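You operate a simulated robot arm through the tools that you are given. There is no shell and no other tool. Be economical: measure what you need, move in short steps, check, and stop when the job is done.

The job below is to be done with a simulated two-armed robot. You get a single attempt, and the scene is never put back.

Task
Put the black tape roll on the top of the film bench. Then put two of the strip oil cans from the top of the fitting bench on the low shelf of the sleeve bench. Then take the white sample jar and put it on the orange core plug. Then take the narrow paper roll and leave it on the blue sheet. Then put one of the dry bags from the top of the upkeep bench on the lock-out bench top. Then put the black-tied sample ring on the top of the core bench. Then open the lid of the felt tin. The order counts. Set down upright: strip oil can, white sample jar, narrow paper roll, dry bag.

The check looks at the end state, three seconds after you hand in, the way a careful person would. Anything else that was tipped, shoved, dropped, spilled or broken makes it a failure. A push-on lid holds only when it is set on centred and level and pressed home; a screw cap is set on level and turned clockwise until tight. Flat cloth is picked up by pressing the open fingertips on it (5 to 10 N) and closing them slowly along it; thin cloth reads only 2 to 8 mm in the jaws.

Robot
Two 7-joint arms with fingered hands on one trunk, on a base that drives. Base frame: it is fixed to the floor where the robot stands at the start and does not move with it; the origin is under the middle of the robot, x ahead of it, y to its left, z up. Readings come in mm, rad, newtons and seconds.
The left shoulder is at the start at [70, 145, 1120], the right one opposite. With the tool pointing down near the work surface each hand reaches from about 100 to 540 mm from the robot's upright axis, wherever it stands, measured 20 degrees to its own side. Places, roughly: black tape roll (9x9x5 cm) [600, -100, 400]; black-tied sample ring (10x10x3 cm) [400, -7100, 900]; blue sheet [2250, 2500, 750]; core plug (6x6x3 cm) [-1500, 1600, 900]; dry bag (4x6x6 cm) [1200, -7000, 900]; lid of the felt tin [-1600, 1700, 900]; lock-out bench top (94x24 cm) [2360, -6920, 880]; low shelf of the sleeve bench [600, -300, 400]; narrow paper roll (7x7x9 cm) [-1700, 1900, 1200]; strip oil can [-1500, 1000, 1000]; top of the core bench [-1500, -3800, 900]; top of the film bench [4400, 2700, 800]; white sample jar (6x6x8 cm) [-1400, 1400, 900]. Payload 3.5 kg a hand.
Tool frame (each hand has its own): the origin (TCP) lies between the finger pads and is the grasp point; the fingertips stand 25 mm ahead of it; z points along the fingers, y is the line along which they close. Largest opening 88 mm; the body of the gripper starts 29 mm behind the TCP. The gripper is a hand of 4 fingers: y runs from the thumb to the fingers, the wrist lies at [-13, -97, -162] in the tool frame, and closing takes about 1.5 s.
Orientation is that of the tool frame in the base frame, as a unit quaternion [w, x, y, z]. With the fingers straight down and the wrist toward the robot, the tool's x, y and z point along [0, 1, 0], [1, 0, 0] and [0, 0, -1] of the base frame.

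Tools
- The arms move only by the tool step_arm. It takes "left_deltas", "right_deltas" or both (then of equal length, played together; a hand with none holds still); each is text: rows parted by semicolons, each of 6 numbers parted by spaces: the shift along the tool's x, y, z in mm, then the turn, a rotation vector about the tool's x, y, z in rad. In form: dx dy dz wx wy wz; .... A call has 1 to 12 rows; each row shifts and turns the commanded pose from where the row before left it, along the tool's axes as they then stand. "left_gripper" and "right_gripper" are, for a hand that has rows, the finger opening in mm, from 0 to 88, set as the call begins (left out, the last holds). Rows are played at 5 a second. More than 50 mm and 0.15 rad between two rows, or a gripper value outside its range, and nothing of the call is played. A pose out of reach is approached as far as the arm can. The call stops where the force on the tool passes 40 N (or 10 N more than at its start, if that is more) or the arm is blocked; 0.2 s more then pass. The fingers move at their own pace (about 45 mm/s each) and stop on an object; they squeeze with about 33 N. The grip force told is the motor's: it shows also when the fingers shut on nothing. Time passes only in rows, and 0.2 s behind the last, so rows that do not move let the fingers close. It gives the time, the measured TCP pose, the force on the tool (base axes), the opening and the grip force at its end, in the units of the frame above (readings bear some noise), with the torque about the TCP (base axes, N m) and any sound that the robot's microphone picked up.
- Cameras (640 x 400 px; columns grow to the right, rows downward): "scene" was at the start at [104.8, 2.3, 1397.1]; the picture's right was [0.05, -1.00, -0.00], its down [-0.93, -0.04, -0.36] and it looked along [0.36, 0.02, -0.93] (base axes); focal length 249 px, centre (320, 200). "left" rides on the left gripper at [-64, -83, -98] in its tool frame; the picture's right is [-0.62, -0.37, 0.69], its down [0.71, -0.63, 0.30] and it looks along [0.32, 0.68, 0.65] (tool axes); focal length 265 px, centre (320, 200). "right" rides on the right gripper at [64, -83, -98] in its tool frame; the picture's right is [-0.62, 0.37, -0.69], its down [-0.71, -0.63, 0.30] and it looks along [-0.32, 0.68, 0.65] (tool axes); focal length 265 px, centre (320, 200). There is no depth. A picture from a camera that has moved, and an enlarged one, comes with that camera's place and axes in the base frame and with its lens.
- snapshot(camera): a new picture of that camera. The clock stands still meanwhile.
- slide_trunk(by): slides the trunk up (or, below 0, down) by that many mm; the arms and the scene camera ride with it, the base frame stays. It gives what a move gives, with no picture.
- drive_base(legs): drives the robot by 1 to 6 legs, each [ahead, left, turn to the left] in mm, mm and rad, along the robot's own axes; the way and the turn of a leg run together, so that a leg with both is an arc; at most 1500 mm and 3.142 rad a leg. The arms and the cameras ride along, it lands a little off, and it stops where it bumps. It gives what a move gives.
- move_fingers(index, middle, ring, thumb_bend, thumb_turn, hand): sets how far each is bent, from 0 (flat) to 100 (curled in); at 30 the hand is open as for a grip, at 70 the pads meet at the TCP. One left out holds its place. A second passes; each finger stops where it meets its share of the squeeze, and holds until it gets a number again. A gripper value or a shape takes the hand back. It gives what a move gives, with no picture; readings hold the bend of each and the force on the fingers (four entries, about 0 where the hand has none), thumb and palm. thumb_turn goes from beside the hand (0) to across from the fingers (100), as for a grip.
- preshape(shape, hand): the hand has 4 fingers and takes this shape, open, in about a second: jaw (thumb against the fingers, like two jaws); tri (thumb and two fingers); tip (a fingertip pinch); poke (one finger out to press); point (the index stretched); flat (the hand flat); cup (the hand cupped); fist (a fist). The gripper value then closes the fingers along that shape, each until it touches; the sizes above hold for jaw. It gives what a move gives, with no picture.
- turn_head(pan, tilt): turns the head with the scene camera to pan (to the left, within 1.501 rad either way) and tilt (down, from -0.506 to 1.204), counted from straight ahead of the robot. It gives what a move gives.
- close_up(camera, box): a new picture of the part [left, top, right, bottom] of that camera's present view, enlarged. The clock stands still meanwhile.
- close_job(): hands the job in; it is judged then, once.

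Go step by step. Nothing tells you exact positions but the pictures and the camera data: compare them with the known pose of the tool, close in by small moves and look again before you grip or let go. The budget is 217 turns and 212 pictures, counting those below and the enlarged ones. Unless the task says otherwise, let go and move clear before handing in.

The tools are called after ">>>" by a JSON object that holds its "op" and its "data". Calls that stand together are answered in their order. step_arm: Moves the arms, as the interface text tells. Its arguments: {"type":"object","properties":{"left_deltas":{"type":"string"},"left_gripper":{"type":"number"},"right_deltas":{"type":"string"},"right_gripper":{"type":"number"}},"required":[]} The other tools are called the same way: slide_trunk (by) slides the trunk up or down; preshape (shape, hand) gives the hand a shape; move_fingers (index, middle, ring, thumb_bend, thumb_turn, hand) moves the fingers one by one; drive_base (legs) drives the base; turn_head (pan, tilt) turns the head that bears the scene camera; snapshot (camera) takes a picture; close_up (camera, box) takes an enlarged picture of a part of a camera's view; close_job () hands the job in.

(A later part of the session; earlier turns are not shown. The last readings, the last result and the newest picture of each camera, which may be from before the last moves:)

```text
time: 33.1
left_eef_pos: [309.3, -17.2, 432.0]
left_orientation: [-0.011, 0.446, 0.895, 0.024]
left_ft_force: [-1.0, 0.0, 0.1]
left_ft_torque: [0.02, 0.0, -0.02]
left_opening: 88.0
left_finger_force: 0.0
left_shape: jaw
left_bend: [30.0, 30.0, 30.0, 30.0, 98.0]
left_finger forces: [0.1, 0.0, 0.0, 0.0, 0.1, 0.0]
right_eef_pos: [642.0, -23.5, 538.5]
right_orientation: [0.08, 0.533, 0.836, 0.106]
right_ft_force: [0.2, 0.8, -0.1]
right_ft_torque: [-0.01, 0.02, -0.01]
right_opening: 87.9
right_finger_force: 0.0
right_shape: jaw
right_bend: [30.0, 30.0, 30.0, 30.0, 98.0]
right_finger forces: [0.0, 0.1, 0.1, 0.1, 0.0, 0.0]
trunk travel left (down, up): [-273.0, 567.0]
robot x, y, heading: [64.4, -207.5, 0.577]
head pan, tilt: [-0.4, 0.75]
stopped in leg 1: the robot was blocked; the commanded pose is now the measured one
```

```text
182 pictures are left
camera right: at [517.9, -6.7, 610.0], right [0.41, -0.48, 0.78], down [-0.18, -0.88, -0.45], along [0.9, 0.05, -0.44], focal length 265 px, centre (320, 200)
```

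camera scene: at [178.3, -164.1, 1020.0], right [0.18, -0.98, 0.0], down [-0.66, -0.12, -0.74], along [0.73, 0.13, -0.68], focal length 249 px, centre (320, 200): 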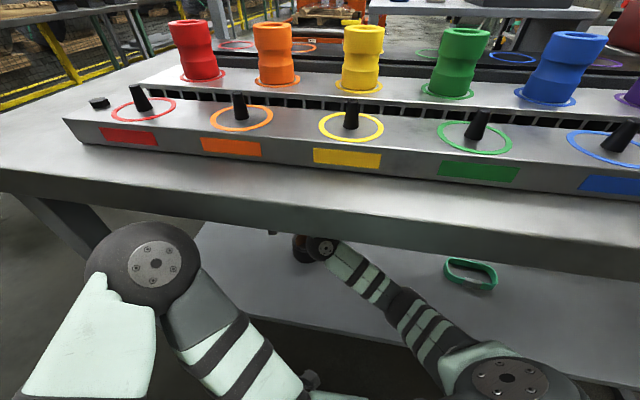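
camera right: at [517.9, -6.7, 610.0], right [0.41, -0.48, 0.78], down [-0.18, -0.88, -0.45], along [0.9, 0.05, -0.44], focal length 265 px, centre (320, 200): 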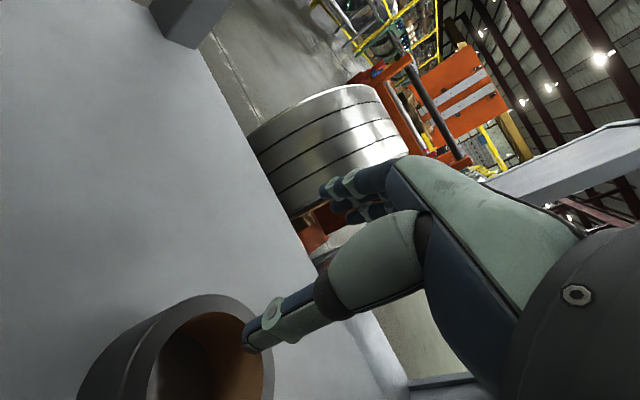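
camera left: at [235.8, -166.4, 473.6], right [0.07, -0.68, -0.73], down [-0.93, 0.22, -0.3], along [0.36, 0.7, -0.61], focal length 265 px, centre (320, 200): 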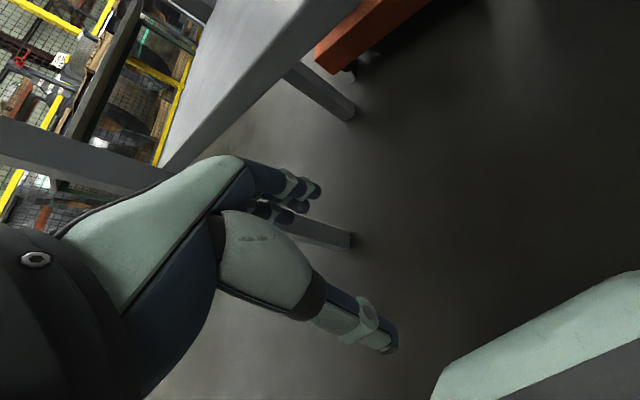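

Blocked gently at x=64, but the thumb is now almost over the hole. I'll shift sideways slightly and begin descending.

>>> {"op": "step_arm", "data": {"right_deltas": "-13 4 1 0 0 0;0 -5 21 0 0 0;0 -5 21 0 0 0;0 0 0 0 0 0"}}

>>> {"op": "snapshot", "data": {"camera": "right"}}

```text
time: 34.1
left_eef_pos: [308.3, -16.9, 432.1]
left_orientation: [-0.011, 0.444, 0.896, 0.024]
left_ft_force: [-0.7, -0.2, -0.2]
left_ft_torque: [-0.04, 0.03, -0.03]
left_opening: 87.7
left_finger_force: 0.1
left_shape: jaw
left_bend: [30.0, 30.0, 30.0, 30.0, 98.0]
left_finger forces: [0.0, 0.1, 0.1, 0.0, 0.1, 0.0]
right_eef_pos: [645.5, -23.5, 507.0]
right_orientation: [0.083, 0.535, 0.832, 0.121]
right_ft_force: [-0.2, -0.8, 8.1]
right_ft_torque: [-0.23, 0.36, 0.06]
right_opening: 88.1
right_finger_force: 0.0
right_shape: jaw
right_bend: [30.0, 30.0, 30.0, 26.0, 98.0]
right_finger forces: [0.0, 0.1, 0.0, 0.0, 8.3, 0.0]
right hand out of reach, approached as far as the arm can: row 1
trunk travel left (down, up): [-273.0, 567.0]
robot x, y, heading: [63.4, -209.3, 0.58]
head pan, tilt: [-0.4, 0.75]
stopped in row 4 (right hand): the force on the tool passed its limit at 42 N (the readings are from after the stop); the commanded pose is now the measured one
```

```text
181 pictures are left
camera right: at [519.2, -9.2, 575.3], right [0.39, -0.5, 0.78], down [-0.17, -0.87, -0.47], along [0.9, 0.05, -0.42], focal length 265 px, centre (320, 200)
```

right: 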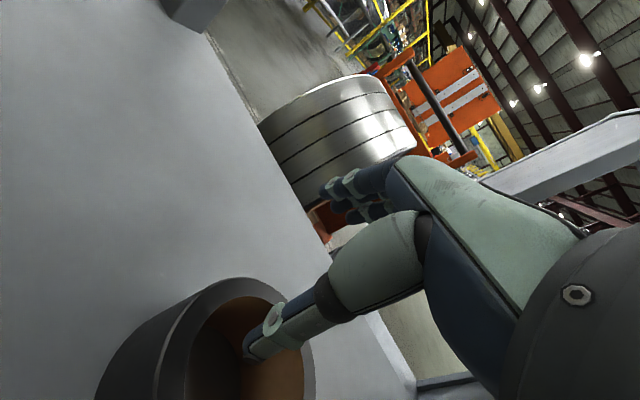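

>>> {"op": "close_up", "data": {"camera": "right", "box": [100, 250, 360, 400]}}

>>> {"op": "step_arm", "data": {"right_deltas": "0 0 -12 0 0 0;0 0 0 0 0 0"}}

>>> {"op": "snapshot", "data": {"camera": "right"}}

```text
2.46 times, centred on (230, 325) of right
camera zoom: at [519.2, -9.2, 575.3], right [0.39, -0.5, 0.78], down [-0.17, -0.87, -0.47], along [0.9, 0.05, -0.42], focal length 653 px, centre (542, -108)
```

zoom: 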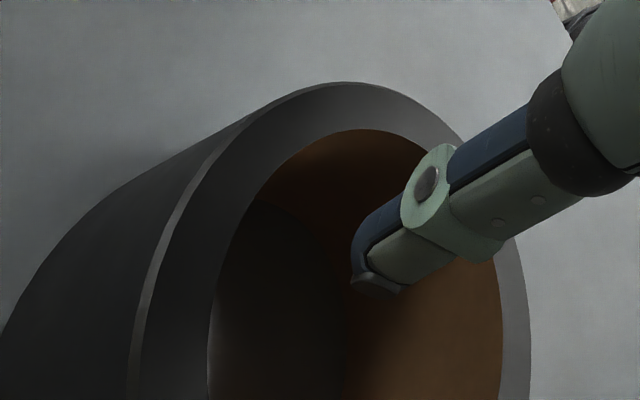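

```text
time: 34.7
left_eef_pos: [308.9, -17.2, 433.7]
left_orientation: [-0.009, 0.446, 0.894, 0.024]
left_ft_force: [0.9, 0.0, -0.4]
left_ft_torque: [0.02, 0.02, 0.02]
left_opening: 87.6
left_finger_force: 0.0
left_shape: jaw
left_bend: [30.0, 30.0, 30.0, 30.0, 98.0]
left_finger forces: [0.0, 0.0, 0.0, 0.0, 0.0, 0.1]
right_eef_pos: [639.3, -27.1, 516.8]
right_orientation: [0.085, 0.536, 0.831, 0.119]
right_ft_force: [-0.5, 0.2, 0.0]
right_ft_torque: [-0.03, -0.03, -0.01]
right_opening: 88.1
right_finger_force: 0.1
right_shape: jaw
right_bend: [30.0, 30.0, 30.0, 30.0, 98.0]
right_finger forces: [0.0, 0.1, 0.1, 0.0, 0.0, 0.1]
trunk travel left (down, up): [-273.0, 567.0]
robot x, y, heading: [65.3, -205.6, 0.575]
head pan, tilt: [-0.4, 0.75]
```

```text
179 pictures are left
camera right: at [515.5, -11.4, 585.6], right [0.39, -0.49, 0.78], down [-0.17, -0.87, -0.46], along [0.9, 0.05, -0.42], focal length 265 px, centre (320, 200)
```

right: 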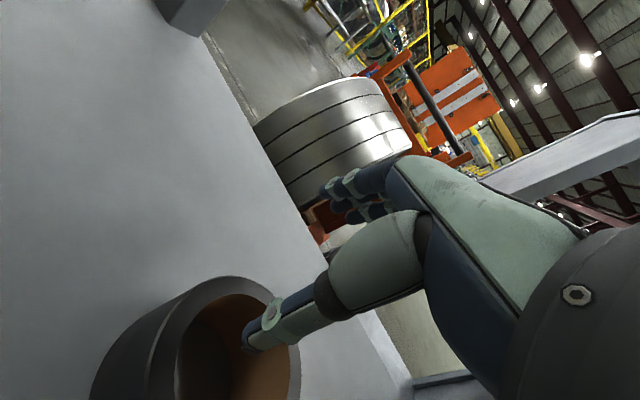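

The contact at the thumb shows the roll behaves as solid, with its top at about 469 mm and centre at about [597, -56]. I'll grip it around the outside with the fingers spread wider, straight down.

>>> {"op": "step_arm", "data": {"right_deltas": "-4.5 -23 -10.5 0 0 0;-4.5 -23 -10.5 0 0 0;0 0 0 0.13 0 0;0 0 0 0.13 0 0;0 0 0 0 0 0"}}

>>> {"op": "move_fingers", "data": {"hand": "right", "index": 12, "middle": 12, "ring": 12, "thumb_bend": 12}}

>>> {"op": "snapshot", "data": {"camera": "right"}}

```text
time: 35.9
left_eef_pos: [309.1, -17.1, 432.6]
left_orientation: [-0.009, 0.446, 0.895, 0.024]
left_ft_force: [0.0, 0.8, -0.1]
left_ft_torque: [-0.02, 0.03, 0.0]
left_opening: 87.9
left_finger_force: 0.1
left_shape: jaw
left_bend: [30.0, 30.0, 30.0, 30.0, 98.0]
left_finger forces: [0.0, 0.0, 0.0, 0.0, 0.1, 0.0]
right_eef_pos: [597.6, -54.7, 523.2]
right_orientation: [0.016, 0.544, 0.839, 0.01]
right_ft_force: [-0.2, 0.4, -0.5]
right_ft_torque: [0.04, 0.0, -0.03]
right_opening: 88.0
right_finger_force: 0.1
right_shape: jaw
right_bend: [30.0, 30.0, 30.0, 30.0, 98.0]
right_finger forces: [0.0, 0.0, 0.1, 0.0, 0.0, 0.1]
trunk travel left (down, up): [-273.0, 567.0]
robot x, y, heading: [64.3, -207.6, 0.571]
head pan, tilt: [-0.4, 0.75]
```

```text
time: 36.9
left_eef_pos: [309.6, -17.4, 432.1]
left_orientation: [-0.009, 0.446, 0.895, 0.024]
left_ft_force: [0.1, -0.1, -0.3]
left_ft_torque: [-0.01, -0.04, -0.04]
left_opening: 87.7
left_finger_force: 0.0
left_shape: jaw
left_bend: [30.0, 30.0, 30.0, 30.0, 98.0]
left_finger forces: [0.0, 0.0, 0.1, 0.0, 0.0, 0.0]
right_eef_pos: [598.5, -54.9, 524.5]
right_orientation: [0.015, 0.544, 0.839, 0.01]
right_ft_force: [0.0, -0.4, 0.4]
right_ft_torque: [0.01, -0.02, 0.02]
right_opening: 117.4
right_finger_force: 0.0
right_shape: fingers
right_bend: [12.0, 12.0, 12.0, 12.0, 98.0]
right_finger forces: [0.0, 0.0, 0.0, 0.0, 0.0, 0.0]
trunk travel left (down, up): [-273.0, 567.0]
robot x, y, heading: [66.2, -207.4, 0.569]
head pan, tilt: [-0.4, 0.75]
```

```text
178 pictures are left
camera right: at [491.8, -28.9, 617.7], right [0.56, -0.42, 0.72], down [-0.27, -0.91, -0.31], along [0.78, -0.02, -0.62], focal length 265 px, centre (320, 200)
```

right: 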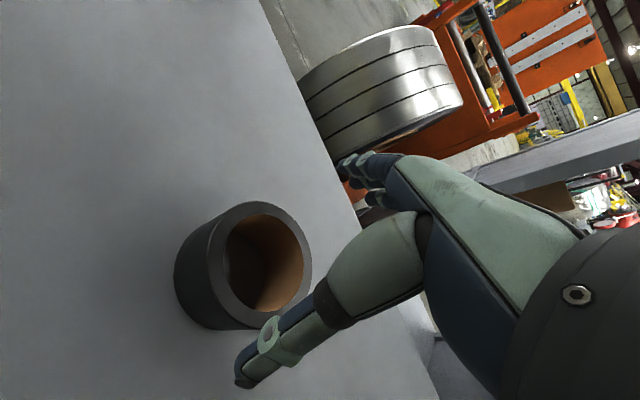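

The roll centre lies right beneath the hand. Descending with the fingers spread to 117 mm.

>>> {"op": "step_arm", "data": {"right_deltas": "0 0 25 0 0 0;0 0 25 0 0 0;0 0 22 0 0 0;0 0 0 0 0 0"}}

>>> {"op": "snapshot", "data": {"camera": "right"}}

```text
time: 38.1
left_eef_pos: [309.1, -14.5, 434.5]
left_orientation: [-0.006, 0.446, 0.895, 0.027]
left_ft_force: [0.4, -0.1, -0.4]
left_ft_torque: [0.0, 0.02, 0.02]
left_opening: 87.9
left_finger_force: 0.1
left_shape: jaw
left_bend: [30.0, 30.0, 30.0, 30.0, 98.0]
left_finger forces: [0.0, 0.1, 0.0, 0.0, 0.0, 0.1]
right_eef_pos: [606.7, -48.3, 479.4]
right_orientation: [0.035, 0.547, 0.836, 0.033]
right_ft_force: [0.2, 0.2, 0.1]
right_ft_torque: [-0.03, 0.0, -0.03]
right_opening: 117.8
right_finger_force: 0.2
right_shape: fingers
right_bend: [12.0, 12.0, 12.0, 12.0, 98.0]
right_finger forces: [0.0, 0.0, 0.1, 0.1, 0.1, 0.0]
right hand out of reach, approached as far as the arm can: row 1, 3
trunk travel left (down, up): [-273.0, 567.0]
robot x, y, heading: [65.8, -205.9, 0.571]
head pan, tilt: [-0.4, 0.75]
stopped in row 4 (right hand): the arm was blocked; the commanded pose is now the measured one
```

```text
177 pictures are left
camera right: at [496.8, -24.6, 568.5], right [0.52, -0.43, 0.74], down [-0.26, -0.9, -0.35], along [0.81, -0.01, -0.58], focal length 265 px, centre (320, 200)
```

right: 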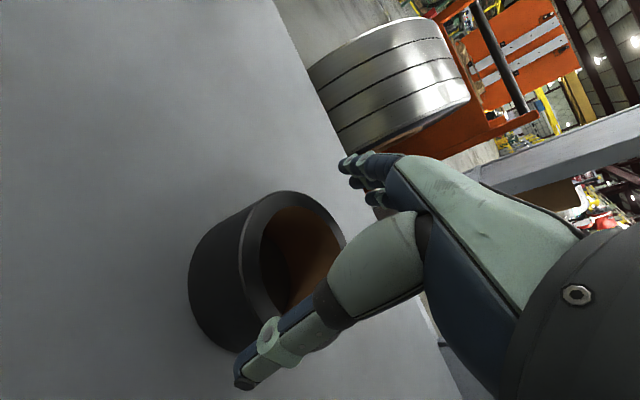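

>>> {"op": "turn_head", "data": {"pan": -0.55, "tilt": 1.0}}

>>> {"op": "snapshot", "data": {"camera": "scene"}}

```text
time: 38.9
left_eef_pos: [308.9, -15.5, 435.3]
left_orientation: [-0.006, 0.446, 0.895, 0.026]
left_ft_force: [0.0, 0.9, 0.3]
left_ft_torque: [-0.02, 0.02, 0.03]
left_opening: 87.7
left_finger_force: 0.1
left_shape: jaw
left_bend: [30.0, 30.0, 30.0, 30.0, 98.0]
left_finger forces: [0.0, 0.0, 0.0, 0.0, 0.0, 0.0]
right_eef_pos: [606.1, -47.9, 478.3]
right_orientation: [0.034, 0.546, 0.836, 0.03]
right_ft_force: [-0.2, -0.1, 0.1]
right_ft_torque: [-0.02, 0.01, 0.02]
right_opening: 117.7
right_finger_force: 0.0
right_shape: fingers
right_bend: [12.0, 12.0, 12.0, 12.0, 98.0]
right_finger forces: [0.0, 0.0, 0.0, 0.0, 0.0, 0.1]
trunk travel left (down, up): [-273.0, 567.0]
robot x, y, heading: [69.3, -209.5, 0.571]
head pan, tilt: [-0.55, 1.0]
```

```text
176 pictures are left
camera scene: at [159.7, -174.1, 1003.0], right [0.02, -1.0, 0.01], down [-0.83, -0.02, -0.56], along [0.56, 0.01, -0.83], focal length 249 px, centre (320, 200)
```

scene: 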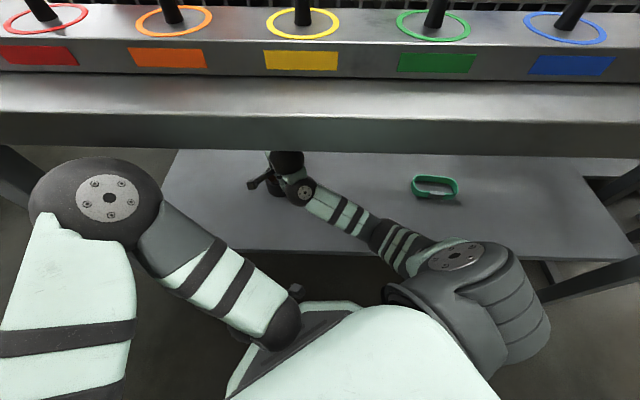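

The right elbow sits on the shelf, so the shoulder must go higher. First I'll lower the left hand so that its elbow won't hit the bench's underside.

>>> {"op": "step_arm", "data": {"left_deltas": "0 0 45 0 0 0;0 0 45 0 0 0;0 0 45 0 0 0;0 0 45 0 0 0"}}

>>> {"op": "snapshot", "data": {"camera": "scene"}}

```text
time: 39.9
left_eef_pos: [318.8, 0.7, 257.8]
left_orientation: [-0.006, 0.445, 0.895, 0.026]
left_ft_force: [-0.4, -0.2, 0.5]
left_ft_torque: [0.03, 0.02, 0.03]
left_opening: 87.8
left_finger_force: 0.1
left_shape: jaw
left_bend: [30.0, 30.0, 30.0, 30.0, 98.0]
left_finger forces: [0.0, 0.0, 0.0, 0.1, 0.0, 0.0]
left hand out of reach, approached as far as the arm can: row 1
right_eef_pos: [607.7, -47.5, 478.5]
right_orientation: [0.034, 0.546, 0.836, 0.031]
right_ft_force: [0.9, -0.1, 0.2]
right_ft_torque: [-0.02, 0.0, 0.04]
right_opening: 117.9
right_finger_force: 0.0
right_shape: fingers
right_bend: [12.0, 12.0, 12.0, 12.0, 98.0]
right_finger forces: [0.1, 0.0, 0.0, 0.0, 0.0, 0.1]
trunk travel left (down, up): [-273.0, 567.0]
robot x, y, heading: [70.3, -207.7, 0.576]
head pan, tilt: [-0.55, 1.0]
```

```text
175 pictures are left
camera scene: at [159.9, -174.3, 1003.1], right [0.02, -1.0, 0.01], down [-0.83, -0.02, -0.56], along [0.56, 0.01, -0.83], focal length 249 px, centre (320, 200)
```

scene: 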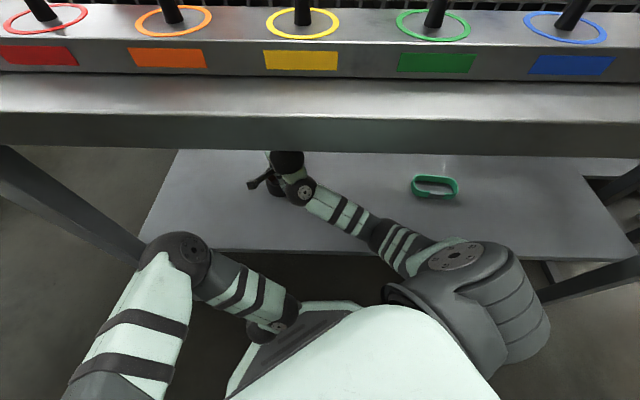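

>>> {"op": "slide_trunk", "data": {"by": 70}}

>>> {"op": "step_arm", "data": {"right_deltas": "-2 -12 0 0.08 0 0;0 0 25 0 0 0;0 0 20 0 0 0;0 0 0 0 0 0"}}

>>> {"op": "snapshot", "data": {"camera": "right"}}

>>> {"op": "snapshot", "data": {"camera": "scene"}}

```text
time: 41.0
left_eef_pos: [322.9, -0.1, 321.8]
left_orientation: [-0.017, 0.445, 0.895, 0.025]
left_ft_force: [0.2, 1.3, 0.2]
left_ft_torque: [0.03, 0.0, 0.01]
left_opening: 87.9
left_finger_force: 0.0
left_shape: jaw
left_bend: [30.0, 30.0, 30.0, 30.0, 98.0]
left_finger forces: [0.0, 0.1, 0.1, 0.1, 0.0, 0.1]
right_eef_pos: [612.3, -50.3, 532.5]
right_orientation: [0.022, 0.546, 0.837, 0.024]
right_ft_force: [0.9, 0.3, 0.0]
right_ft_torque: [0.01, 0.0, 0.0]
right_opening: 117.8
right_finger_force: 0.1
right_shape: fingers
right_bend: [12.0, 12.0, 12.0, 12.0, 97.0]
right_finger forces: [0.0, 0.0, 0.0, 0.0, 0.0, 0.1]
trunk travel left (down, up): [-343.0, 497.0]
robot x, y, heading: [71.9, -208.7, 0.573]
head pan, tilt: [-0.55, 1.0]
```

```text
time: 42.0
left_eef_pos: [322.6, 0.3, 322.6]
left_orientation: [-0.016, 0.446, 0.895, 0.023]
left_ft_force: [-0.9, -0.2, 0.0]
left_ft_torque: [-0.02, 0.02, -0.01]
left_opening: 87.7
left_finger_force: 0.1
left_shape: jaw
left_bend: [30.0, 30.0, 30.0, 30.0, 98.0]
left_finger forces: [0.0, 0.0, 0.0, 0.1, 0.1, 0.0]
right_eef_pos: [595.5, -54.8, 487.9]
right_orientation: [0.003, 0.549, 0.836, -0.009]
right_ft_force: [0.3, -0.5, -0.3]
right_ft_torque: [-0.02, 0.01, 0.01]
right_opening: 117.7
right_finger_force: 0.1
right_shape: fingers
right_bend: [12.0, 12.0, 12.0, 12.0, 97.0]
right_finger forces: [0.0, 0.0, 0.0, 0.0, 0.0, 0.0]
right hand out of reach, approached as far as the arm can: row 2, 3
trunk travel left (down, up): [-343.0, 497.0]
robot x, y, heading: [66.6, -207.4, 0.572]
head pan, tilt: [-0.55, 1.0]
```

```text
174 pictures are left
camera right: at [495.0, -26.4, 585.9], right [0.59, -0.41, 0.7], down [-0.29, -0.91, -0.29], along [0.75, -0.04, -0.66], focal length 265 px, centre (320, 200)
```

right: 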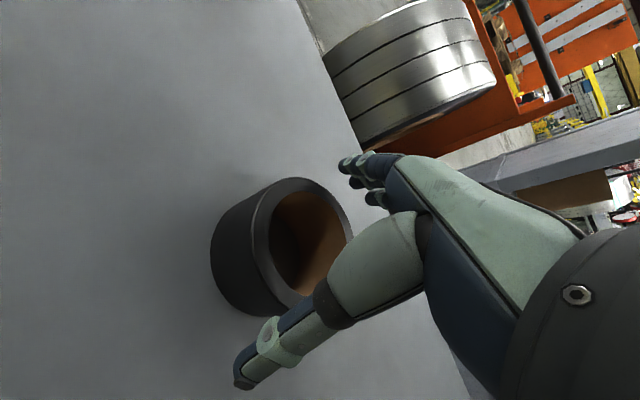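

```text
173 pictures are left
camera scene: at [178.8, -178.6, 1069.7], right [0.02, -1.0, 0.0], down [-0.84, -0.02, -0.54], along [0.54, 0.01, -0.84], focal length 249 px, centre (320, 200)
```

scene: 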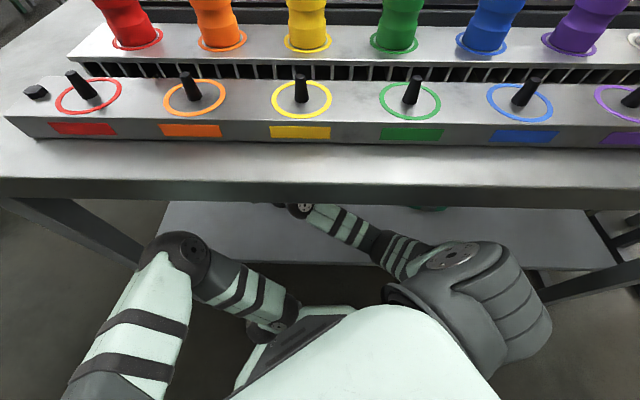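

>>> {"op": "step_arm", "data": {"right_deltas": "1 4 15 0 0 0;0 0 12 0 0 0;0 0 8 0 0 0;0 0 0 0 0 0"}}

>>> {"op": "snapshot", "data": {"camera": "right"}}

```text
time: 43.0
left_eef_pos: [322.3, -0.0, 322.1]
left_orientation: [-0.016, 0.446, 0.895, 0.025]
left_ft_force: [0.6, 0.2, 0.0]
left_ft_torque: [-0.03, 0.02, 0.0]
left_opening: 87.9
left_finger_force: 0.0
left_shape: jaw
left_bend: [30.0, 30.0, 30.0, 30.0, 98.0]
left_finger forces: [0.0, 0.1, 0.1, 0.0, 0.0, 0.0]
right_eef_pos: [592.0, -48.9, 454.2]
right_orientation: [0.003, 0.548, 0.836, -0.008]
right_ft_force: [-0.3, -0.2, 0.4]
right_ft_torque: [0.01, -0.04, 0.0]
right_opening: 118.1
right_finger_force: 0.5
right_shape: fingers
right_bend: [12.0, 12.0, 12.0, 12.0, 97.0]
right_finger forces: [0.8, 0.0, 0.1, 0.0, 0.0, 0.0]
right hand out of reach, approached as far as the arm can: row 1, 3
trunk travel left (down, up): [-343.0, 497.0]
robot x, y, heading: [67.4, -206.9, 0.573]
head pan, tilt: [-0.55, 1.0]
```

```text
172 pictures are left
camera right: at [491.0, -21.1, 553.4], right [0.59, -0.41, 0.7], down [-0.29, -0.91, -0.29], along [0.75, -0.04, -0.66], focal length 265 px, centre (320, 200)
```

right: 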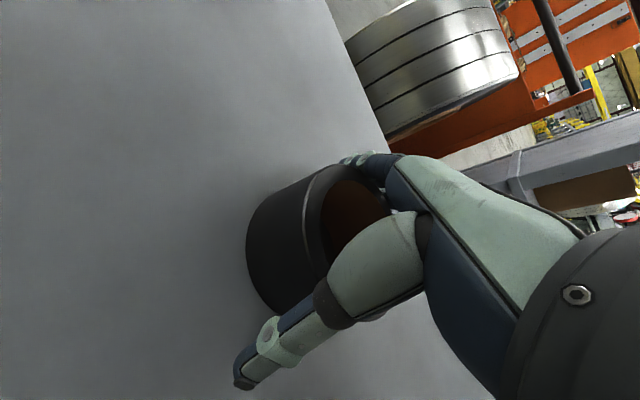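

>>> {"op": "step_arm", "data": {"right_deltas": "-6 2 0 0 0 0;0 0 0 0 0 0"}}

>>> {"op": "move_fingers", "data": {"hand": "right", "index": 50, "middle": 50, "ring": 50, "thumb_bend": 50}}

>>> {"op": "snapshot", "data": {"camera": "right"}}

```text
time: 43.5
left_eef_pos: [321.9, 0.9, 322.0]
left_orientation: [-0.016, 0.446, 0.895, 0.023]
left_ft_force: [0.4, 0.9, -0.3]
left_ft_torque: [-0.01, 0.04, 0.03]
left_opening: 87.9
left_finger_force: 0.1
left_shape: jaw
left_bend: [30.0, 30.0, 30.0, 30.0, 98.0]
left_finger forces: [0.0, 0.0, 0.0, 0.0, 0.0, 0.0]
right_eef_pos: [592.1, -51.5, 456.2]
right_orientation: [0.003, 0.548, 0.836, -0.009]
right_ft_force: [-0.1, 0.6, 0.2]
right_ft_torque: [-0.01, 0.0, 0.02]
right_opening: 118.1
right_finger_force: 1.1
right_shape: fingers
right_bend: [12.0, 12.0, 12.0, 12.0, 97.0]
right_finger forces: [0.3, 0.0, 0.0, 0.1, 0.1, 0.0]
right hand out of reach, approached as far as the arm can: row 1
trunk travel left (down, up): [-343.0, 497.0]
robot x, y, heading: [67.3, -207.7, 0.57]
head pan, tilt: [-0.55, 1.0]
```

```text
time: 44.5
left_eef_pos: [321.8, 1.1, 322.4]
left_orientation: [-0.016, 0.446, 0.894, 0.025]
left_ft_force: [-0.5, -0.2, -0.4]
left_ft_torque: [0.02, 0.02, 0.01]
left_opening: 87.7
left_finger_force: 0.1
left_shape: jaw
left_bend: [30.0, 30.0, 30.0, 30.0, 98.0]
left_finger forces: [0.0, 0.1, 0.0, 0.0, 0.0, 0.1]
right_eef_pos: [590.9, -51.4, 458.8]
right_orientation: [0.004, 0.548, 0.836, -0.007]
right_ft_force: [4.2, 3.4, 15.5]
right_ft_torque: [0.23, -0.79, 0.08]
right_opening: 85.0
right_finger_force: 33.3
right_shape: fingers
right_bend: [29.0, 39.0, 40.0, 35.0, 95.0]
right_finger forces: [19.5, 8.8, 8.3, 0.1, 30.0, 0.1]
trunk travel left (down, up): [-343.0, 497.0]
robot x, y, heading: [69.4, -210.9, 0.57]
head pan, tilt: [-0.55, 1.0]
```

```text
171 pictures are left
camera right: at [489.8, -23.3, 556.9], right [0.59, -0.41, 0.7], down [-0.29, -0.91, -0.29], along [0.76, -0.03, -0.65], focal length 265 px, centre (320, 200)
```

right: 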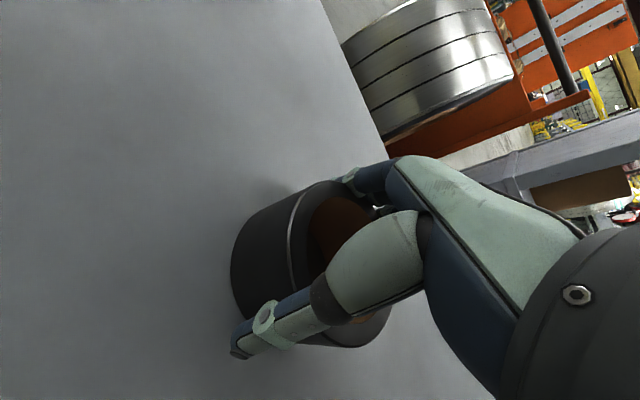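

The roll is gripped by the three fingers and the thumb. Lifting a little and looking.

>>> {"op": "slide_trunk", "data": {"by": 35}}

>>> {"op": "snapshot", "data": {"camera": "right"}}

```text
time: 45.3
left_eef_pos: [322.6, -0.1, 357.3]
left_orientation: [-0.017, 0.446, 0.895, 0.025]
left_ft_force: [1.1, -0.3, 0.1]
left_ft_torque: [-0.04, 0.01, -0.02]
left_opening: 87.9
left_finger_force: 0.0
left_shape: jaw
left_bend: [30.0, 30.0, 30.0, 30.0, 98.0]
left_finger forces: [0.0, 0.0, 0.0, 0.1, 0.0, 0.0]
right_eef_pos: [591.2, -52.0, 490.2]
right_orientation: [0.002, 0.548, 0.836, -0.011]
right_ft_force: [0.3, 0.4, -1.4]
right_ft_torque: [0.01, 0.01, -0.04]
right_opening: 84.8
right_finger_force: 31.2
right_shape: fingers
right_bend: [31.0, 40.0, 41.0, 35.0, 94.0]
right_finger forces: [14.9, 7.7, 7.3, 0.0, 32.4, 0.1]
trunk travel left (down, up): [-378.0, 462.0]
robot x, y, heading: [66.6, -207.4, 0.577]
head pan, tilt: [-0.55, 1.0]
```

```text
170 pictures are left
camera right: at [490.1, -23.4, 589.2], right [0.59, -0.41, 0.7], down [-0.3, -0.91, -0.28], along [0.75, -0.04, -0.66], focal length 265 px, centre (320, 200)
```

right: 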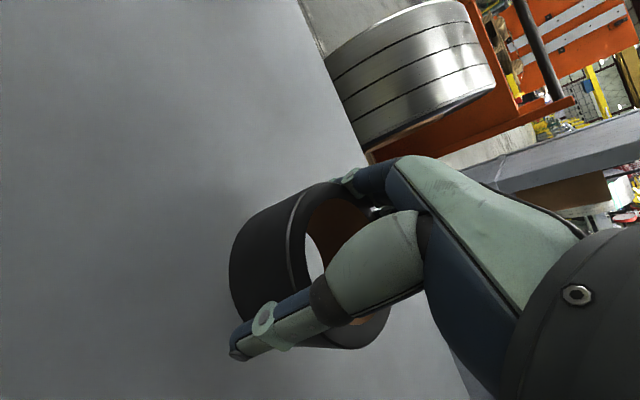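

Lifted cleanly. Backing straight out from the bench.

>>> {"op": "drive_base", "data": {"legs": [[-251, 164, 0], [-125, 82, 0]]}}

>>> {"op": "turn_head", "data": {"pan": -0.3, "tilt": 0.7}}

>>> {"op": "snapshot", "data": {"camera": "scene"}}

```text
time: 48.4
left_eef_pos: [-126.9, -2.1, 358.4]
left_orientation: [-0.016, 0.449, 0.893, 0.024]
left_ft_force: [-1.1, 0.1, 1.2]
left_ft_torque: [0.0, -0.05, 0.0]
left_opening: 87.9
left_finger_force: 0.0
left_shape: jaw
left_bend: [30.0, 30.0, 30.0, 30.0, 98.0]
left_finger forces: [0.0, 0.1, 0.0, 0.1, 0.0, 0.0]
right_eef_pos: [142.4, -55.6, 492.6]
right_orientation: [0.002, 0.551, 0.834, -0.009]
right_ft_force: [0.0, -0.4, -1.6]
right_ft_torque: [0.0, -0.02, 0.0]
right_opening: 84.9
right_finger_force: 30.8
right_shape: fingers
right_bend: [31.0, 40.0, 41.0, 35.0, 94.0]
right_finger forces: [14.9, 7.6, 7.3, 0.1, 32.2, 0.1]
trunk travel left (down, up): [-378.0, 462.0]
robot x, y, heading: [-383.7, -209.2, 0.57]
head pan, tilt: [-0.55, 1.0]
```

```text
time: 49.2
left_eef_pos: [-127.2, -1.4, 356.9]
left_orientation: [-0.017, 0.449, 0.893, 0.025]
left_ft_force: [1.0, 0.5, 0.1]
left_ft_torque: [0.02, 0.02, -0.01]
left_opening: 87.8
left_finger_force: 0.1
left_shape: jaw
left_bend: [30.0, 30.0, 30.0, 30.0, 98.0]
left_finger forces: [0.0, 0.0, 0.0, 0.1, 0.1, 0.1]
right_eef_pos: [142.0, -55.3, 491.6]
right_orientation: [0.002, 0.551, 0.834, -0.008]
right_ft_force: [0.5, -0.3, -1.2]
right_ft_torque: [0.0, 0.0, -0.01]
right_opening: 84.9
right_finger_force: 30.5
right_shape: fingers
right_bend: [31.0, 40.0, 41.0, 35.0, 94.0]
right_finger forces: [14.8, 7.6, 7.3, 0.0, 32.2, 0.0]
trunk travel left (down, up): [-378.0, 462.0]
robot x, y, heading: [-383.8, -209.7, 0.569]
head pan, tilt: [-0.3, 0.7]
```

```text
169 pictures are left
camera scene: at [-258.8, -158.5, 1128.0], right [0.26, -0.96, 0.0], down [-0.62, -0.17, -0.76], along [0.74, 0.2, -0.64], focal length 249 px, centre (320, 200)
```

scene: 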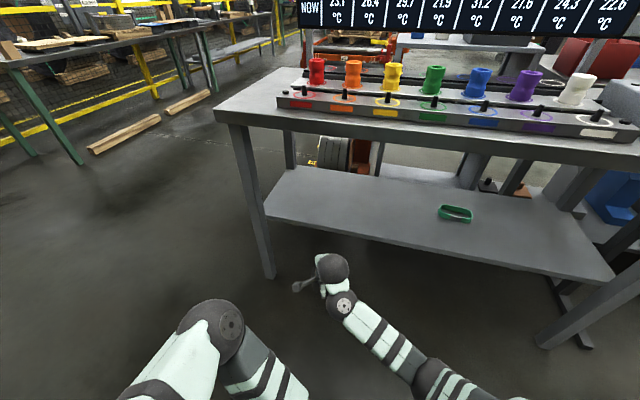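

Clear of the bench. I'll raise the trunk and drive around the left end toward the film bench at [4400, 2700].

>>> {"op": "slide_trunk", "data": {"by": 305}}

>>> {"op": "drive_base", "data": {"legs": [[0, 0, -0.57], [0, 1500, 0]]}}

>>> {"op": "turn_head", "data": {"pan": 0, "tilt": 0.3}}

>>> {"op": "snapshot", "data": {"camera": "scene"}}

```text
time: 52.2
left_eef_pos: [-126.6, -1.2, 661.7]
left_orientation: [-0.017, 0.449, 0.893, 0.024]
left_ft_force: [0.6, 0.4, 0.4]
left_ft_torque: [0.02, 0.02, 0.03]
left_opening: 87.9
left_finger_force: 0.2
left_shape: jaw
left_bend: [30.0, 30.0, 30.0, 30.0, 98.0]
left_finger forces: [0.0, 0.0, 0.0, 0.0, 0.0, 0.1]
right_eef_pos: [141.1, -54.8, 796.5]
right_orientation: [0.002, 0.551, 0.835, -0.008]
right_ft_force: [0.2, -0.2, -0.8]
right_ft_torque: [-0.01, -0.01, 0.01]
right_opening: 84.8
right_finger_force: 30.6
right_shape: fingers
right_bend: [31.0, 40.0, 41.0, 35.0, 94.0]
right_finger forces: [14.7, 7.8, 7.3, 0.1, 32.2, 0.1]
trunk travel left (down, up): [-683.0, 157.0]
robot x, y, heading: [-378.0, -208.2, 0.567]
head pan, tilt: [-0.3, 0.7]
```

```text
time: 61.1
left_eef_pos: [-55.8, 1305.5, 663.3]
left_orientation: [-0.009, 0.681, 0.732, 0.027]
left_ft_force: [-0.9, 0.1, -0.4]
left_ft_torque: [0.02, 0.0, 0.04]
left_opening: 88.1
left_finger_force: 0.1
left_shape: jaw
left_bend: [30.0, 30.0, 30.0, 30.0, 98.0]
left_finger forces: [0.0, 0.1, 0.0, 0.0, 0.0, 0.1]
right_eef_pos: [142.8, 1115.9, 796.5]
right_orientation: [0.0, 0.763, 0.646, -0.01]
right_ft_force: [0.4, 0.4, -1.7]
right_ft_torque: [0.01, 0.0, -0.01]
right_opening: 84.8
right_finger_force: 31.0
right_shape: fingers
right_bend: [31.0, 41.0, 41.0, 35.0, 94.0]
right_finger forces: [14.6, 7.6, 7.1, 0.0, 31.6, 0.0]
trunk travel left (down, up): [-683.0, 157.0]
robot x, y, heading: [-380.7, 1267.8, 0.006]
head pan, tilt: [-0.3, 0.7]
```

```text
time: 62.0
left_eef_pos: [-56.0, 1305.8, 662.6]
left_orientation: [-0.01, 0.68, 0.732, 0.028]
left_ft_force: [-0.4, -0.2, 0.2]
left_ft_torque: [0.04, -0.02, 0.0]
left_opening: 87.9
left_finger_force: 0.0
left_shape: jaw
left_bend: [30.0, 30.0, 30.0, 30.0, 98.0]
left_finger forces: [0.0, 0.1, 0.0, 0.0, 0.1, 0.0]
right_eef_pos: [141.2, 1116.0, 795.4]
right_orientation: [-0.001, 0.763, 0.646, -0.009]
right_ft_force: [-1.4, -0.4, -1.6]
right_ft_torque: [0.0, 0.0, 0.05]
right_opening: 84.6
right_finger_force: 30.8
right_shape: fingers
right_bend: [31.0, 41.0, 41.0, 35.0, 94.0]
right_finger forces: [14.7, 7.7, 7.2, 0.0, 31.5, 0.1]
trunk travel left (down, up): [-683.0, 157.0]
robot x, y, heading: [-381.3, 1267.7, 0.001]
head pan, tilt: [0.0, 0.3]
```

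```text
168 pictures are left
camera scene: at [-239.8, 1268.5, 1469.1], right [0.0, -1.0, 0.0], down [-0.3, 0.0, -0.95], along [0.95, 0.0, -0.3], focal length 249 px, centre (320, 200)
```

scene: 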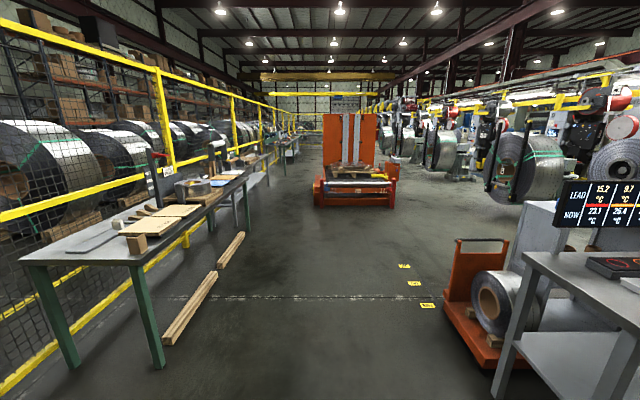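

The aisle is clear; a big orange lift stands at about x=4100 on the right. I'll drive ahead to about x=2800 and look for the film bench.

>>> {"op": "drive_base", "data": {"legs": [[1500, 0, 0], [1500, 150, 0]]}}

>>> {"op": "turn_head", "data": {"pan": 0.6, "tilt": 0.3}}

>>> {"op": "snapshot", "data": {"camera": "scene"}}

```text
refused: leg 2 is longer than a leg can be; nothing moved
```

```text
time: 63.0
left_eef_pos: [-57.2, 1306.5, 663.1]
left_orientation: [-0.009, 0.681, 0.732, 0.027]
left_ft_force: [0.1, -0.3, 0.4]
left_ft_torque: [0.01, -0.01, -0.02]
left_opening: 87.8
left_finger_force: 0.1
left_shape: jaw
left_bend: [30.0, 30.0, 30.0, 30.0, 98.0]
left_finger forces: [0.0, 0.0, 0.0, 0.0, 0.0, 0.1]
right_eef_pos: [140.7, 1115.2, 796.8]
right_orientation: [0.001, 0.763, 0.647, -0.009]
right_ft_force: [-0.9, -0.7, -0.8]
right_ft_torque: [0.02, -0.04, -0.01]
right_opening: 84.7
right_finger_force: 30.6
right_shape: fingers
right_bend: [31.0, 41.0, 41.0, 35.0, 94.0]
right_finger forces: [14.6, 7.7, 7.2, 0.0, 31.6, 0.1]
trunk travel left (down, up): [-683.0, 157.0]
robot x, y, heading: [-379.6, 1270.5, 0.006]
head pan, tilt: [0.6, 0.3]
```

```text
167 pictures are left
camera scene: at [-256.1, 1321.3, 1469.2], right [0.56, -0.83, 0.0], down [-0.24, -0.17, -0.96], along [0.79, 0.54, -0.3], focal length 249 px, centre (320, 200)
```

scene: 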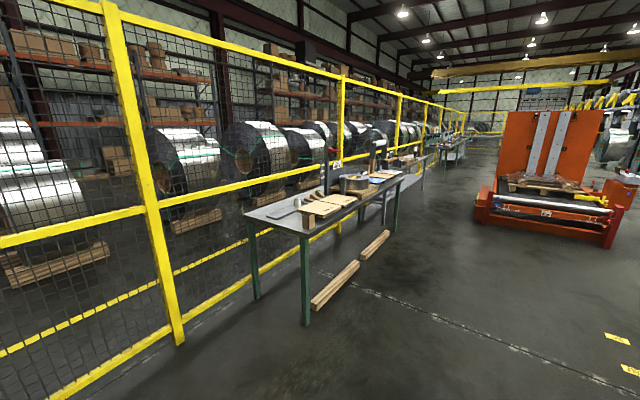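

>>> {"op": "drive_base", "data": {"legs": [[1500, 0, 0], [1480, 150, 0]]}}

>>> {"op": "snapshot", "data": {"camera": "scene"}}

```text
time: 77.3
left_eef_pos: [2904.3, 1506.3, 661.9]
left_orientation: [-0.009, 0.676, 0.737, 0.027]
left_ft_force: [0.0, -0.3, 0.2]
left_ft_torque: [0.01, -0.01, 0.01]
left_opening: 88.0
left_finger_force: 0.0
left_shape: jaw
left_bend: [30.0, 30.0, 30.0, 30.0, 98.0]
left_finger forces: [0.0, 0.0, 0.0, 0.0, 0.0, 0.1]
right_eef_pos: [3105.1, 1319.8, 797.1]
right_orientation: [0.0, 0.757, 0.653, -0.009]
right_ft_force: [-0.3, 0.5, -1.8]
right_ft_torque: [-0.04, 0.01, 0.01]
right_opening: 84.2
right_finger_force: 30.9
right_shape: fingers
right_bend: [31.0, 41.0, 41.0, 35.0, 94.0]
right_finger forces: [14.5, 7.7, 7.2, 0.0, 31.4, 0.0]
trunk travel left (down, up): [-683.0, 157.0]
robot x, y, heading: [2581.4, 1460.7, 0.018]
head pan, tilt: [0.6, 0.3]
```

```text
166 pictures are left
camera scene: at [2704.8, 1518.1, 1469.2], right [0.58, -0.82, 0.0], down [-0.24, -0.17, -0.96], along [0.78, 0.55, -0.3], focal length 249 px, centre (320, 200)
```

scene: 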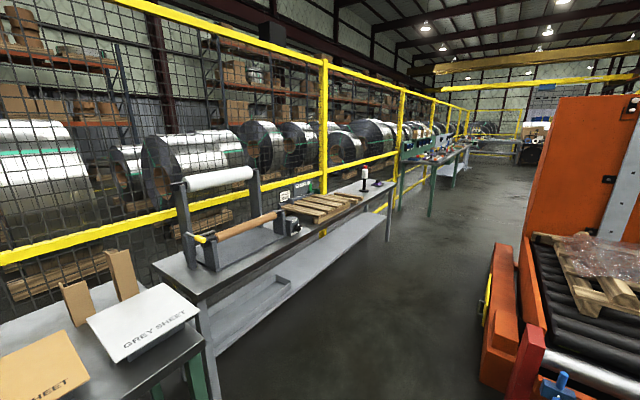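

The long grey bench with the roll holder is the film bench, front edge at about y=2400. I'll move alongside it, then turn to face it.

>>> {"op": "drive_base", "data": {"legs": [[0, 270, 0], [1500, 0, 0]]}}

>>> {"op": "turn_head", "data": {"pan": 1.2, "tilt": 0.5}}

>>> {"op": "snapshot", "data": {"camera": "scene"}}

>>> {"op": "turn_head", "data": {"pan": -1.2, "tilt": 0.7}}

>>> {"op": "snapshot", "data": {"camera": "scene"}}

```text
time: 86.1
left_eef_pos: [4379.8, 1825.5, 662.4]
left_orientation: [-0.01, 0.667, 0.745, 0.027]
left_ft_force: [0.0, -1.0, 0.2]
left_ft_torque: [0.01, 0.0, 0.0]
left_opening: 88.1
left_finger_force: 0.0
left_shape: jaw
left_bend: [30.0, 30.0, 30.0, 30.0, 98.0]
left_finger forces: [0.0, 0.0, 0.0, 0.0, 0.0, 0.0]
right_eef_pos: [4585.8, 1643.7, 795.4]
right_orientation: [0.0, 0.75, 0.661, -0.009]
right_ft_force: [-0.3, 0.4, -1.5]
right_ft_torque: [-0.02, 0.0, 0.0]
right_opening: 84.5
right_finger_force: 30.2
right_shape: fingers
right_bend: [31.0, 41.0, 41.0, 35.0, 94.0]
right_finger forces: [14.5, 7.6, 7.1, 0.0, 31.2, 0.0]
trunk travel left (down, up): [-683.0, 157.0]
robot x, y, heading: [4057.4, 1779.5, 0.042]
head pan, tilt: [0.6, 0.3]
```

```text
time: 87.1
left_eef_pos: [4380.3, 1825.3, 662.2]
left_orientation: [-0.01, 0.666, 0.745, 0.028]
left_ft_force: [-0.5, 0.2, -0.3]
left_ft_torque: [0.03, 0.01, 0.02]
left_opening: 87.9
left_finger_force: 0.0
left_shape: jaw
left_bend: [30.0, 30.0, 30.0, 30.0, 98.0]
left_finger forces: [0.0, 0.0, 0.1, 0.1, 0.1, 0.0]
right_eef_pos: [4586.0, 1642.9, 796.6]
right_orientation: [0.0, 0.75, 0.662, -0.01]
right_ft_force: [-0.3, -0.4, -1.2]
right_ft_torque: [0.03, -0.01, 0.0]
right_opening: 84.4
right_finger_force: 30.8
right_shape: fingers
right_bend: [31.0, 41.0, 41.0, 35.0, 94.0]
right_finger forces: [14.5, 7.7, 7.1, 0.0, 31.3, 0.1]
trunk travel left (down, up): [-683.0, 157.0]
robot x, y, heading: [4055.3, 1776.9, 0.041]
head pan, tilt: [1.201, 0.499]
```

```text
165 pictures are left
camera scene: at [4134.9, 1863.9, 1450.8], right [0.95, -0.33, 0.0], down [-0.16, -0.45, -0.88], along [0.29, 0.83, -0.48], focal length 249 px, centre (320, 200)
```

scene: 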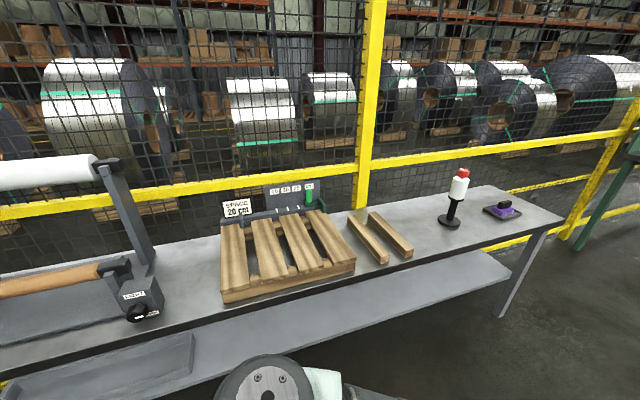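

```text
time: 89.3
left_eef_pos: [4379.6, 1824.8, 662.5]
left_orientation: [-0.01, 0.666, 0.745, 0.027]
left_ft_force: [1.2, -0.6, -0.4]
left_ft_torque: [0.01, -0.01, -0.03]
left_opening: 87.9
left_finger_force: 0.1
left_shape: jaw
left_bend: [30.0, 30.0, 30.0, 30.0, 98.0]
left_finger forces: [0.0, 0.1, 0.0, 0.1, 0.0, 0.0]
right_eef_pos: [4584.4, 1643.4, 797.0]
right_orientation: [0.0, 0.751, 0.661, -0.01]
right_ft_force: [-0.3, -0.6, -1.2]
right_ft_torque: [0.01, 0.03, 0.0]
right_opening: 84.5
right_finger_force: 31.3
right_shape: fingers
right_bend: [31.0, 41.0, 41.0, 35.0, 94.0]
right_finger forces: [14.4, 7.6, 7.2, 0.0, 31.2, 0.0]
trunk travel left (down, up): [-683.0, 157.0]
robot x, y, heading: [4056.4, 1774.6, 0.039]
head pan, tilt: [-1.201, 0.7]
```

```text
164 pictures are left
camera scene: at [4138.9, 1699.9, 1433.1], right [-0.92, -0.4, 0.0], down [-0.26, 0.59, -0.76], along [0.3, -0.7, -0.64], focal length 249 px, centre (320, 200)
```

scene: 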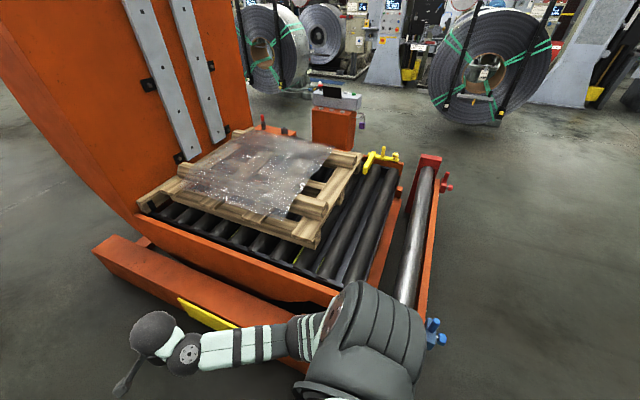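

There's free space on the film bench right of the wood sticks, near [4890, 2460]. I'll raise the trunk, move along, and turn to face it.

>>> {"op": "slide_trunk", "data": {"by": 140}}

>>> {"op": "drive_base", "data": {"legs": [[685, -20, 0], [0, 0, 1.53]]}}

>>> {"op": "turn_head", "data": {"pan": -0.15, "tilt": 0.8}}

>>> {"op": "snapshot", "data": {"camera": "scene"}}

>>> {"op": "snapshot", "data": {"camera": "right"}}

```text
time: 91.0
left_eef_pos: [4380.0, 1826.3, 802.3]
left_orientation: [-0.01, 0.666, 0.745, 0.028]
left_ft_force: [0.2, 0.2, -0.4]
left_ft_torque: [-0.01, -0.01, -0.02]
left_opening: 87.8
left_finger_force: 0.0
left_shape: jaw
left_bend: [30.0, 30.0, 30.0, 30.0, 98.0]
left_finger forces: [0.0, 0.0, 0.0, 0.0, 0.0, 0.0]
right_eef_pos: [4585.8, 1644.5, 936.6]
right_orientation: [-0.001, 0.75, 0.662, -0.01]
right_ft_force: [-0.2, 0.0, -0.8]
right_ft_torque: [0.03, 0.0, -0.01]
right_opening: 84.3
right_finger_force: 30.4
right_shape: fingers
right_bend: [31.0, 41.0, 41.0, 35.0, 94.0]
right_finger forces: [14.5, 7.7, 7.2, 0.0, 31.2, 0.1]
trunk travel left (down, up): [-823.0, 17.0]
robot x, y, heading: [4056.6, 1777.0, 0.035]
head pan, tilt: [-1.201, 0.7]
```

```text
time: 98.4
left_eef_pos: [4702.2, 2108.7, 802.0]
left_orientation: [-0.027, -0.028, 0.999, 0.013]
left_ft_force: [-0.7, -0.3, 0.0]
left_ft_torque: [0.0, 0.03, -0.01]
left_opening: 87.9
left_finger_force: 0.0
left_shape: jaw
left_bend: [30.0, 30.0, 30.0, 30.0, 98.0]
left_finger forces: [0.0, 0.1, 0.0, 0.0, 0.0, 0.1]
right_eef_pos: [4894.4, 2302.6, 935.5]
right_orientation: [0.006, 0.091, 0.996, -0.007]
right_ft_force: [0.3, 0.0, -1.2]
right_ft_torque: [0.01, 0.02, 0.03]
right_opening: 83.8
right_finger_force: 29.3
right_shape: fingers
right_bend: [32.0, 41.0, 41.0, 35.0, 94.0]
right_finger forces: [14.0, 7.4, 7.0, 0.1, 30.0, 0.0]
trunk travel left (down, up): [-823.0, 17.0]
robot x, y, heading: [4730.5, 1784.2, 1.551]
head pan, tilt: [-1.201, 0.7]
```

```text
time: 99.7
left_eef_pos: [4701.6, 2108.3, 802.3]
left_orientation: [-0.025, -0.027, 0.999, 0.013]
left_ft_force: [0.5, 1.1, 0.2]
left_ft_torque: [0.0, -0.01, 0.03]
left_opening: 88.1
left_finger_force: 0.1
left_shape: jaw
left_bend: [30.0, 30.0, 30.0, 30.0, 98.0]
left_finger forces: [0.0, 0.0, 0.0, 0.0, 0.0, 0.0]
right_eef_pos: [4894.0, 2301.7, 936.6]
right_orientation: [0.007, 0.091, 0.996, -0.008]
right_ft_force: [-0.4, 0.1, -1.5]
right_ft_torque: [0.01, 0.02, -0.02]
right_opening: 83.5
right_finger_force: 29.1
right_shape: fingers
right_bend: [32.0, 41.0, 41.0, 35.0, 94.0]
right_finger forces: [14.1, 7.6, 6.9, 0.0, 30.0, 0.0]
trunk travel left (down, up): [-823.0, 17.0]
robot x, y, heading: [4732.8, 1783.0, 1.559]
head pan, tilt: [-0.15, 0.799]
```

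```text
163 pictures are left
camera scene: at [4745.5, 1911.4, 1564.8], right [0.99, -0.17, 0.0], down [-0.12, -0.71, -0.7], along [0.12, 0.69, -0.72], focal length 249 px, centre (320, 200)
```

scene: 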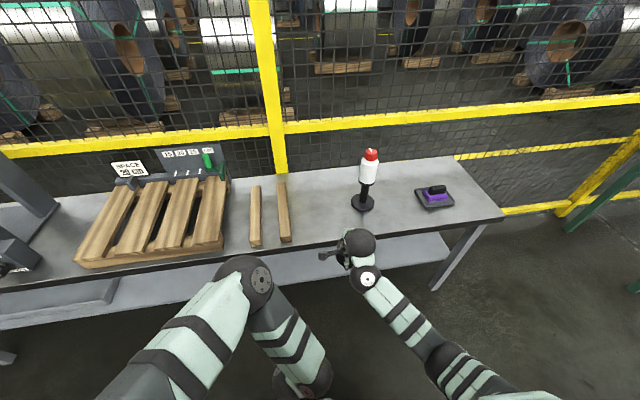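

```text
162 pictures are left
camera right: at [4815.2, 2234.4, 1034.8], right [0.67, 0.26, 0.7], down [0.59, -0.75, -0.29], along [0.45, 0.6, -0.66], focal length 265 px, centre (320, 200)
```

right: 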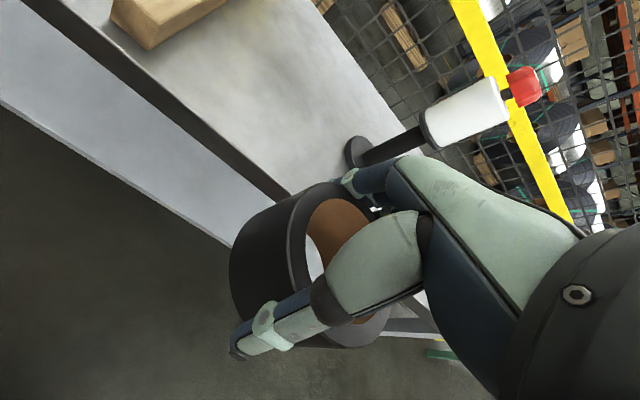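

>>> {"op": "drive_base", "data": {"legs": [[165, 0, 0]]}}

>>> {"op": "snapshot", "data": {"camera": "right"}}

>>> {"op": "snapshot", "data": {"camera": "scene"}}

```text
time: 101.2
left_eef_pos: [4704.2, 2272.4, 803.0]
left_orientation: [-0.026, -0.026, 0.999, 0.014]
left_ft_force: [0.0, -0.3, 0.3]
left_ft_torque: [0.03, -0.03, -0.03]
left_opening: 88.0
left_finger_force: 0.0
left_shape: jaw
left_bend: [30.0, 30.0, 30.0, 30.0, 98.0]
left_finger forces: [0.0, 0.0, 0.1, 0.1, 0.0, 0.0]
right_eef_pos: [4896.5, 2466.2, 938.3]
right_orientation: [0.006, 0.09, 0.996, -0.007]
right_ft_force: [-0.3, 0.0, -1.4]
right_ft_torque: [0.03, 0.01, -0.01]
right_opening: 83.9
right_finger_force: 29.2
right_shape: fingers
right_bend: [32.0, 41.0, 41.0, 35.0, 94.0]
right_finger forces: [14.0, 7.5, 7.0, 0.0, 30.1, 0.0]
trunk travel left (down, up): [-823.0, 17.0]
robot x, y, heading: [4736.3, 1947.0, 1.559]
head pan, tilt: [-0.15, 0.799]
```

```text
161 pictures are left
camera right: at [4818.3, 2398.4, 1035.6], right [0.67, 0.26, 0.7], down [0.59, -0.75, -0.29], along [0.45, 0.6, -0.66], focal length 265 px, centre (320, 200)
```

right: 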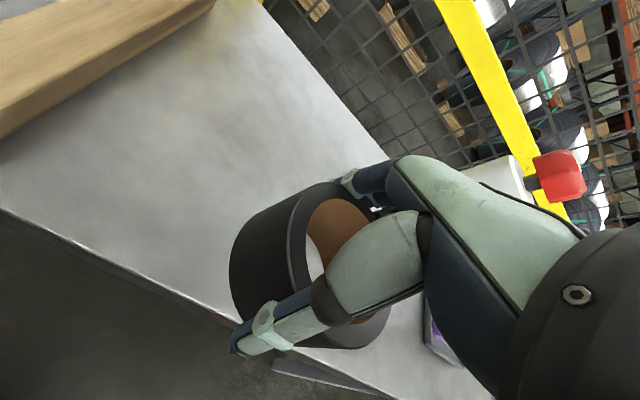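

```text
160 pictures are left
camera scene: at [4748.3, 2074.6, 1565.1], right [0.99, -0.17, 0.0], down [-0.12, -0.71, -0.7], along [0.12, 0.69, -0.72], focal length 249 px, centre (320, 200)
```

scene: 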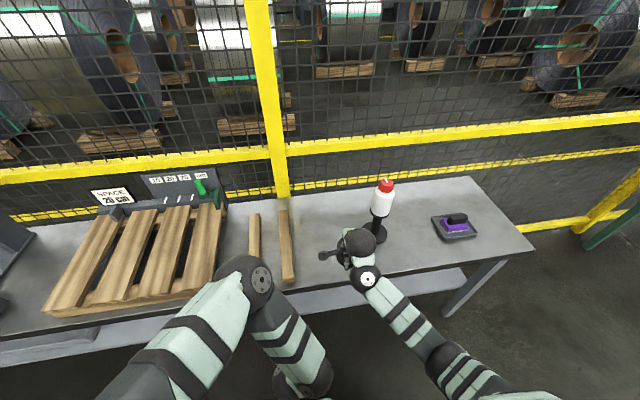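

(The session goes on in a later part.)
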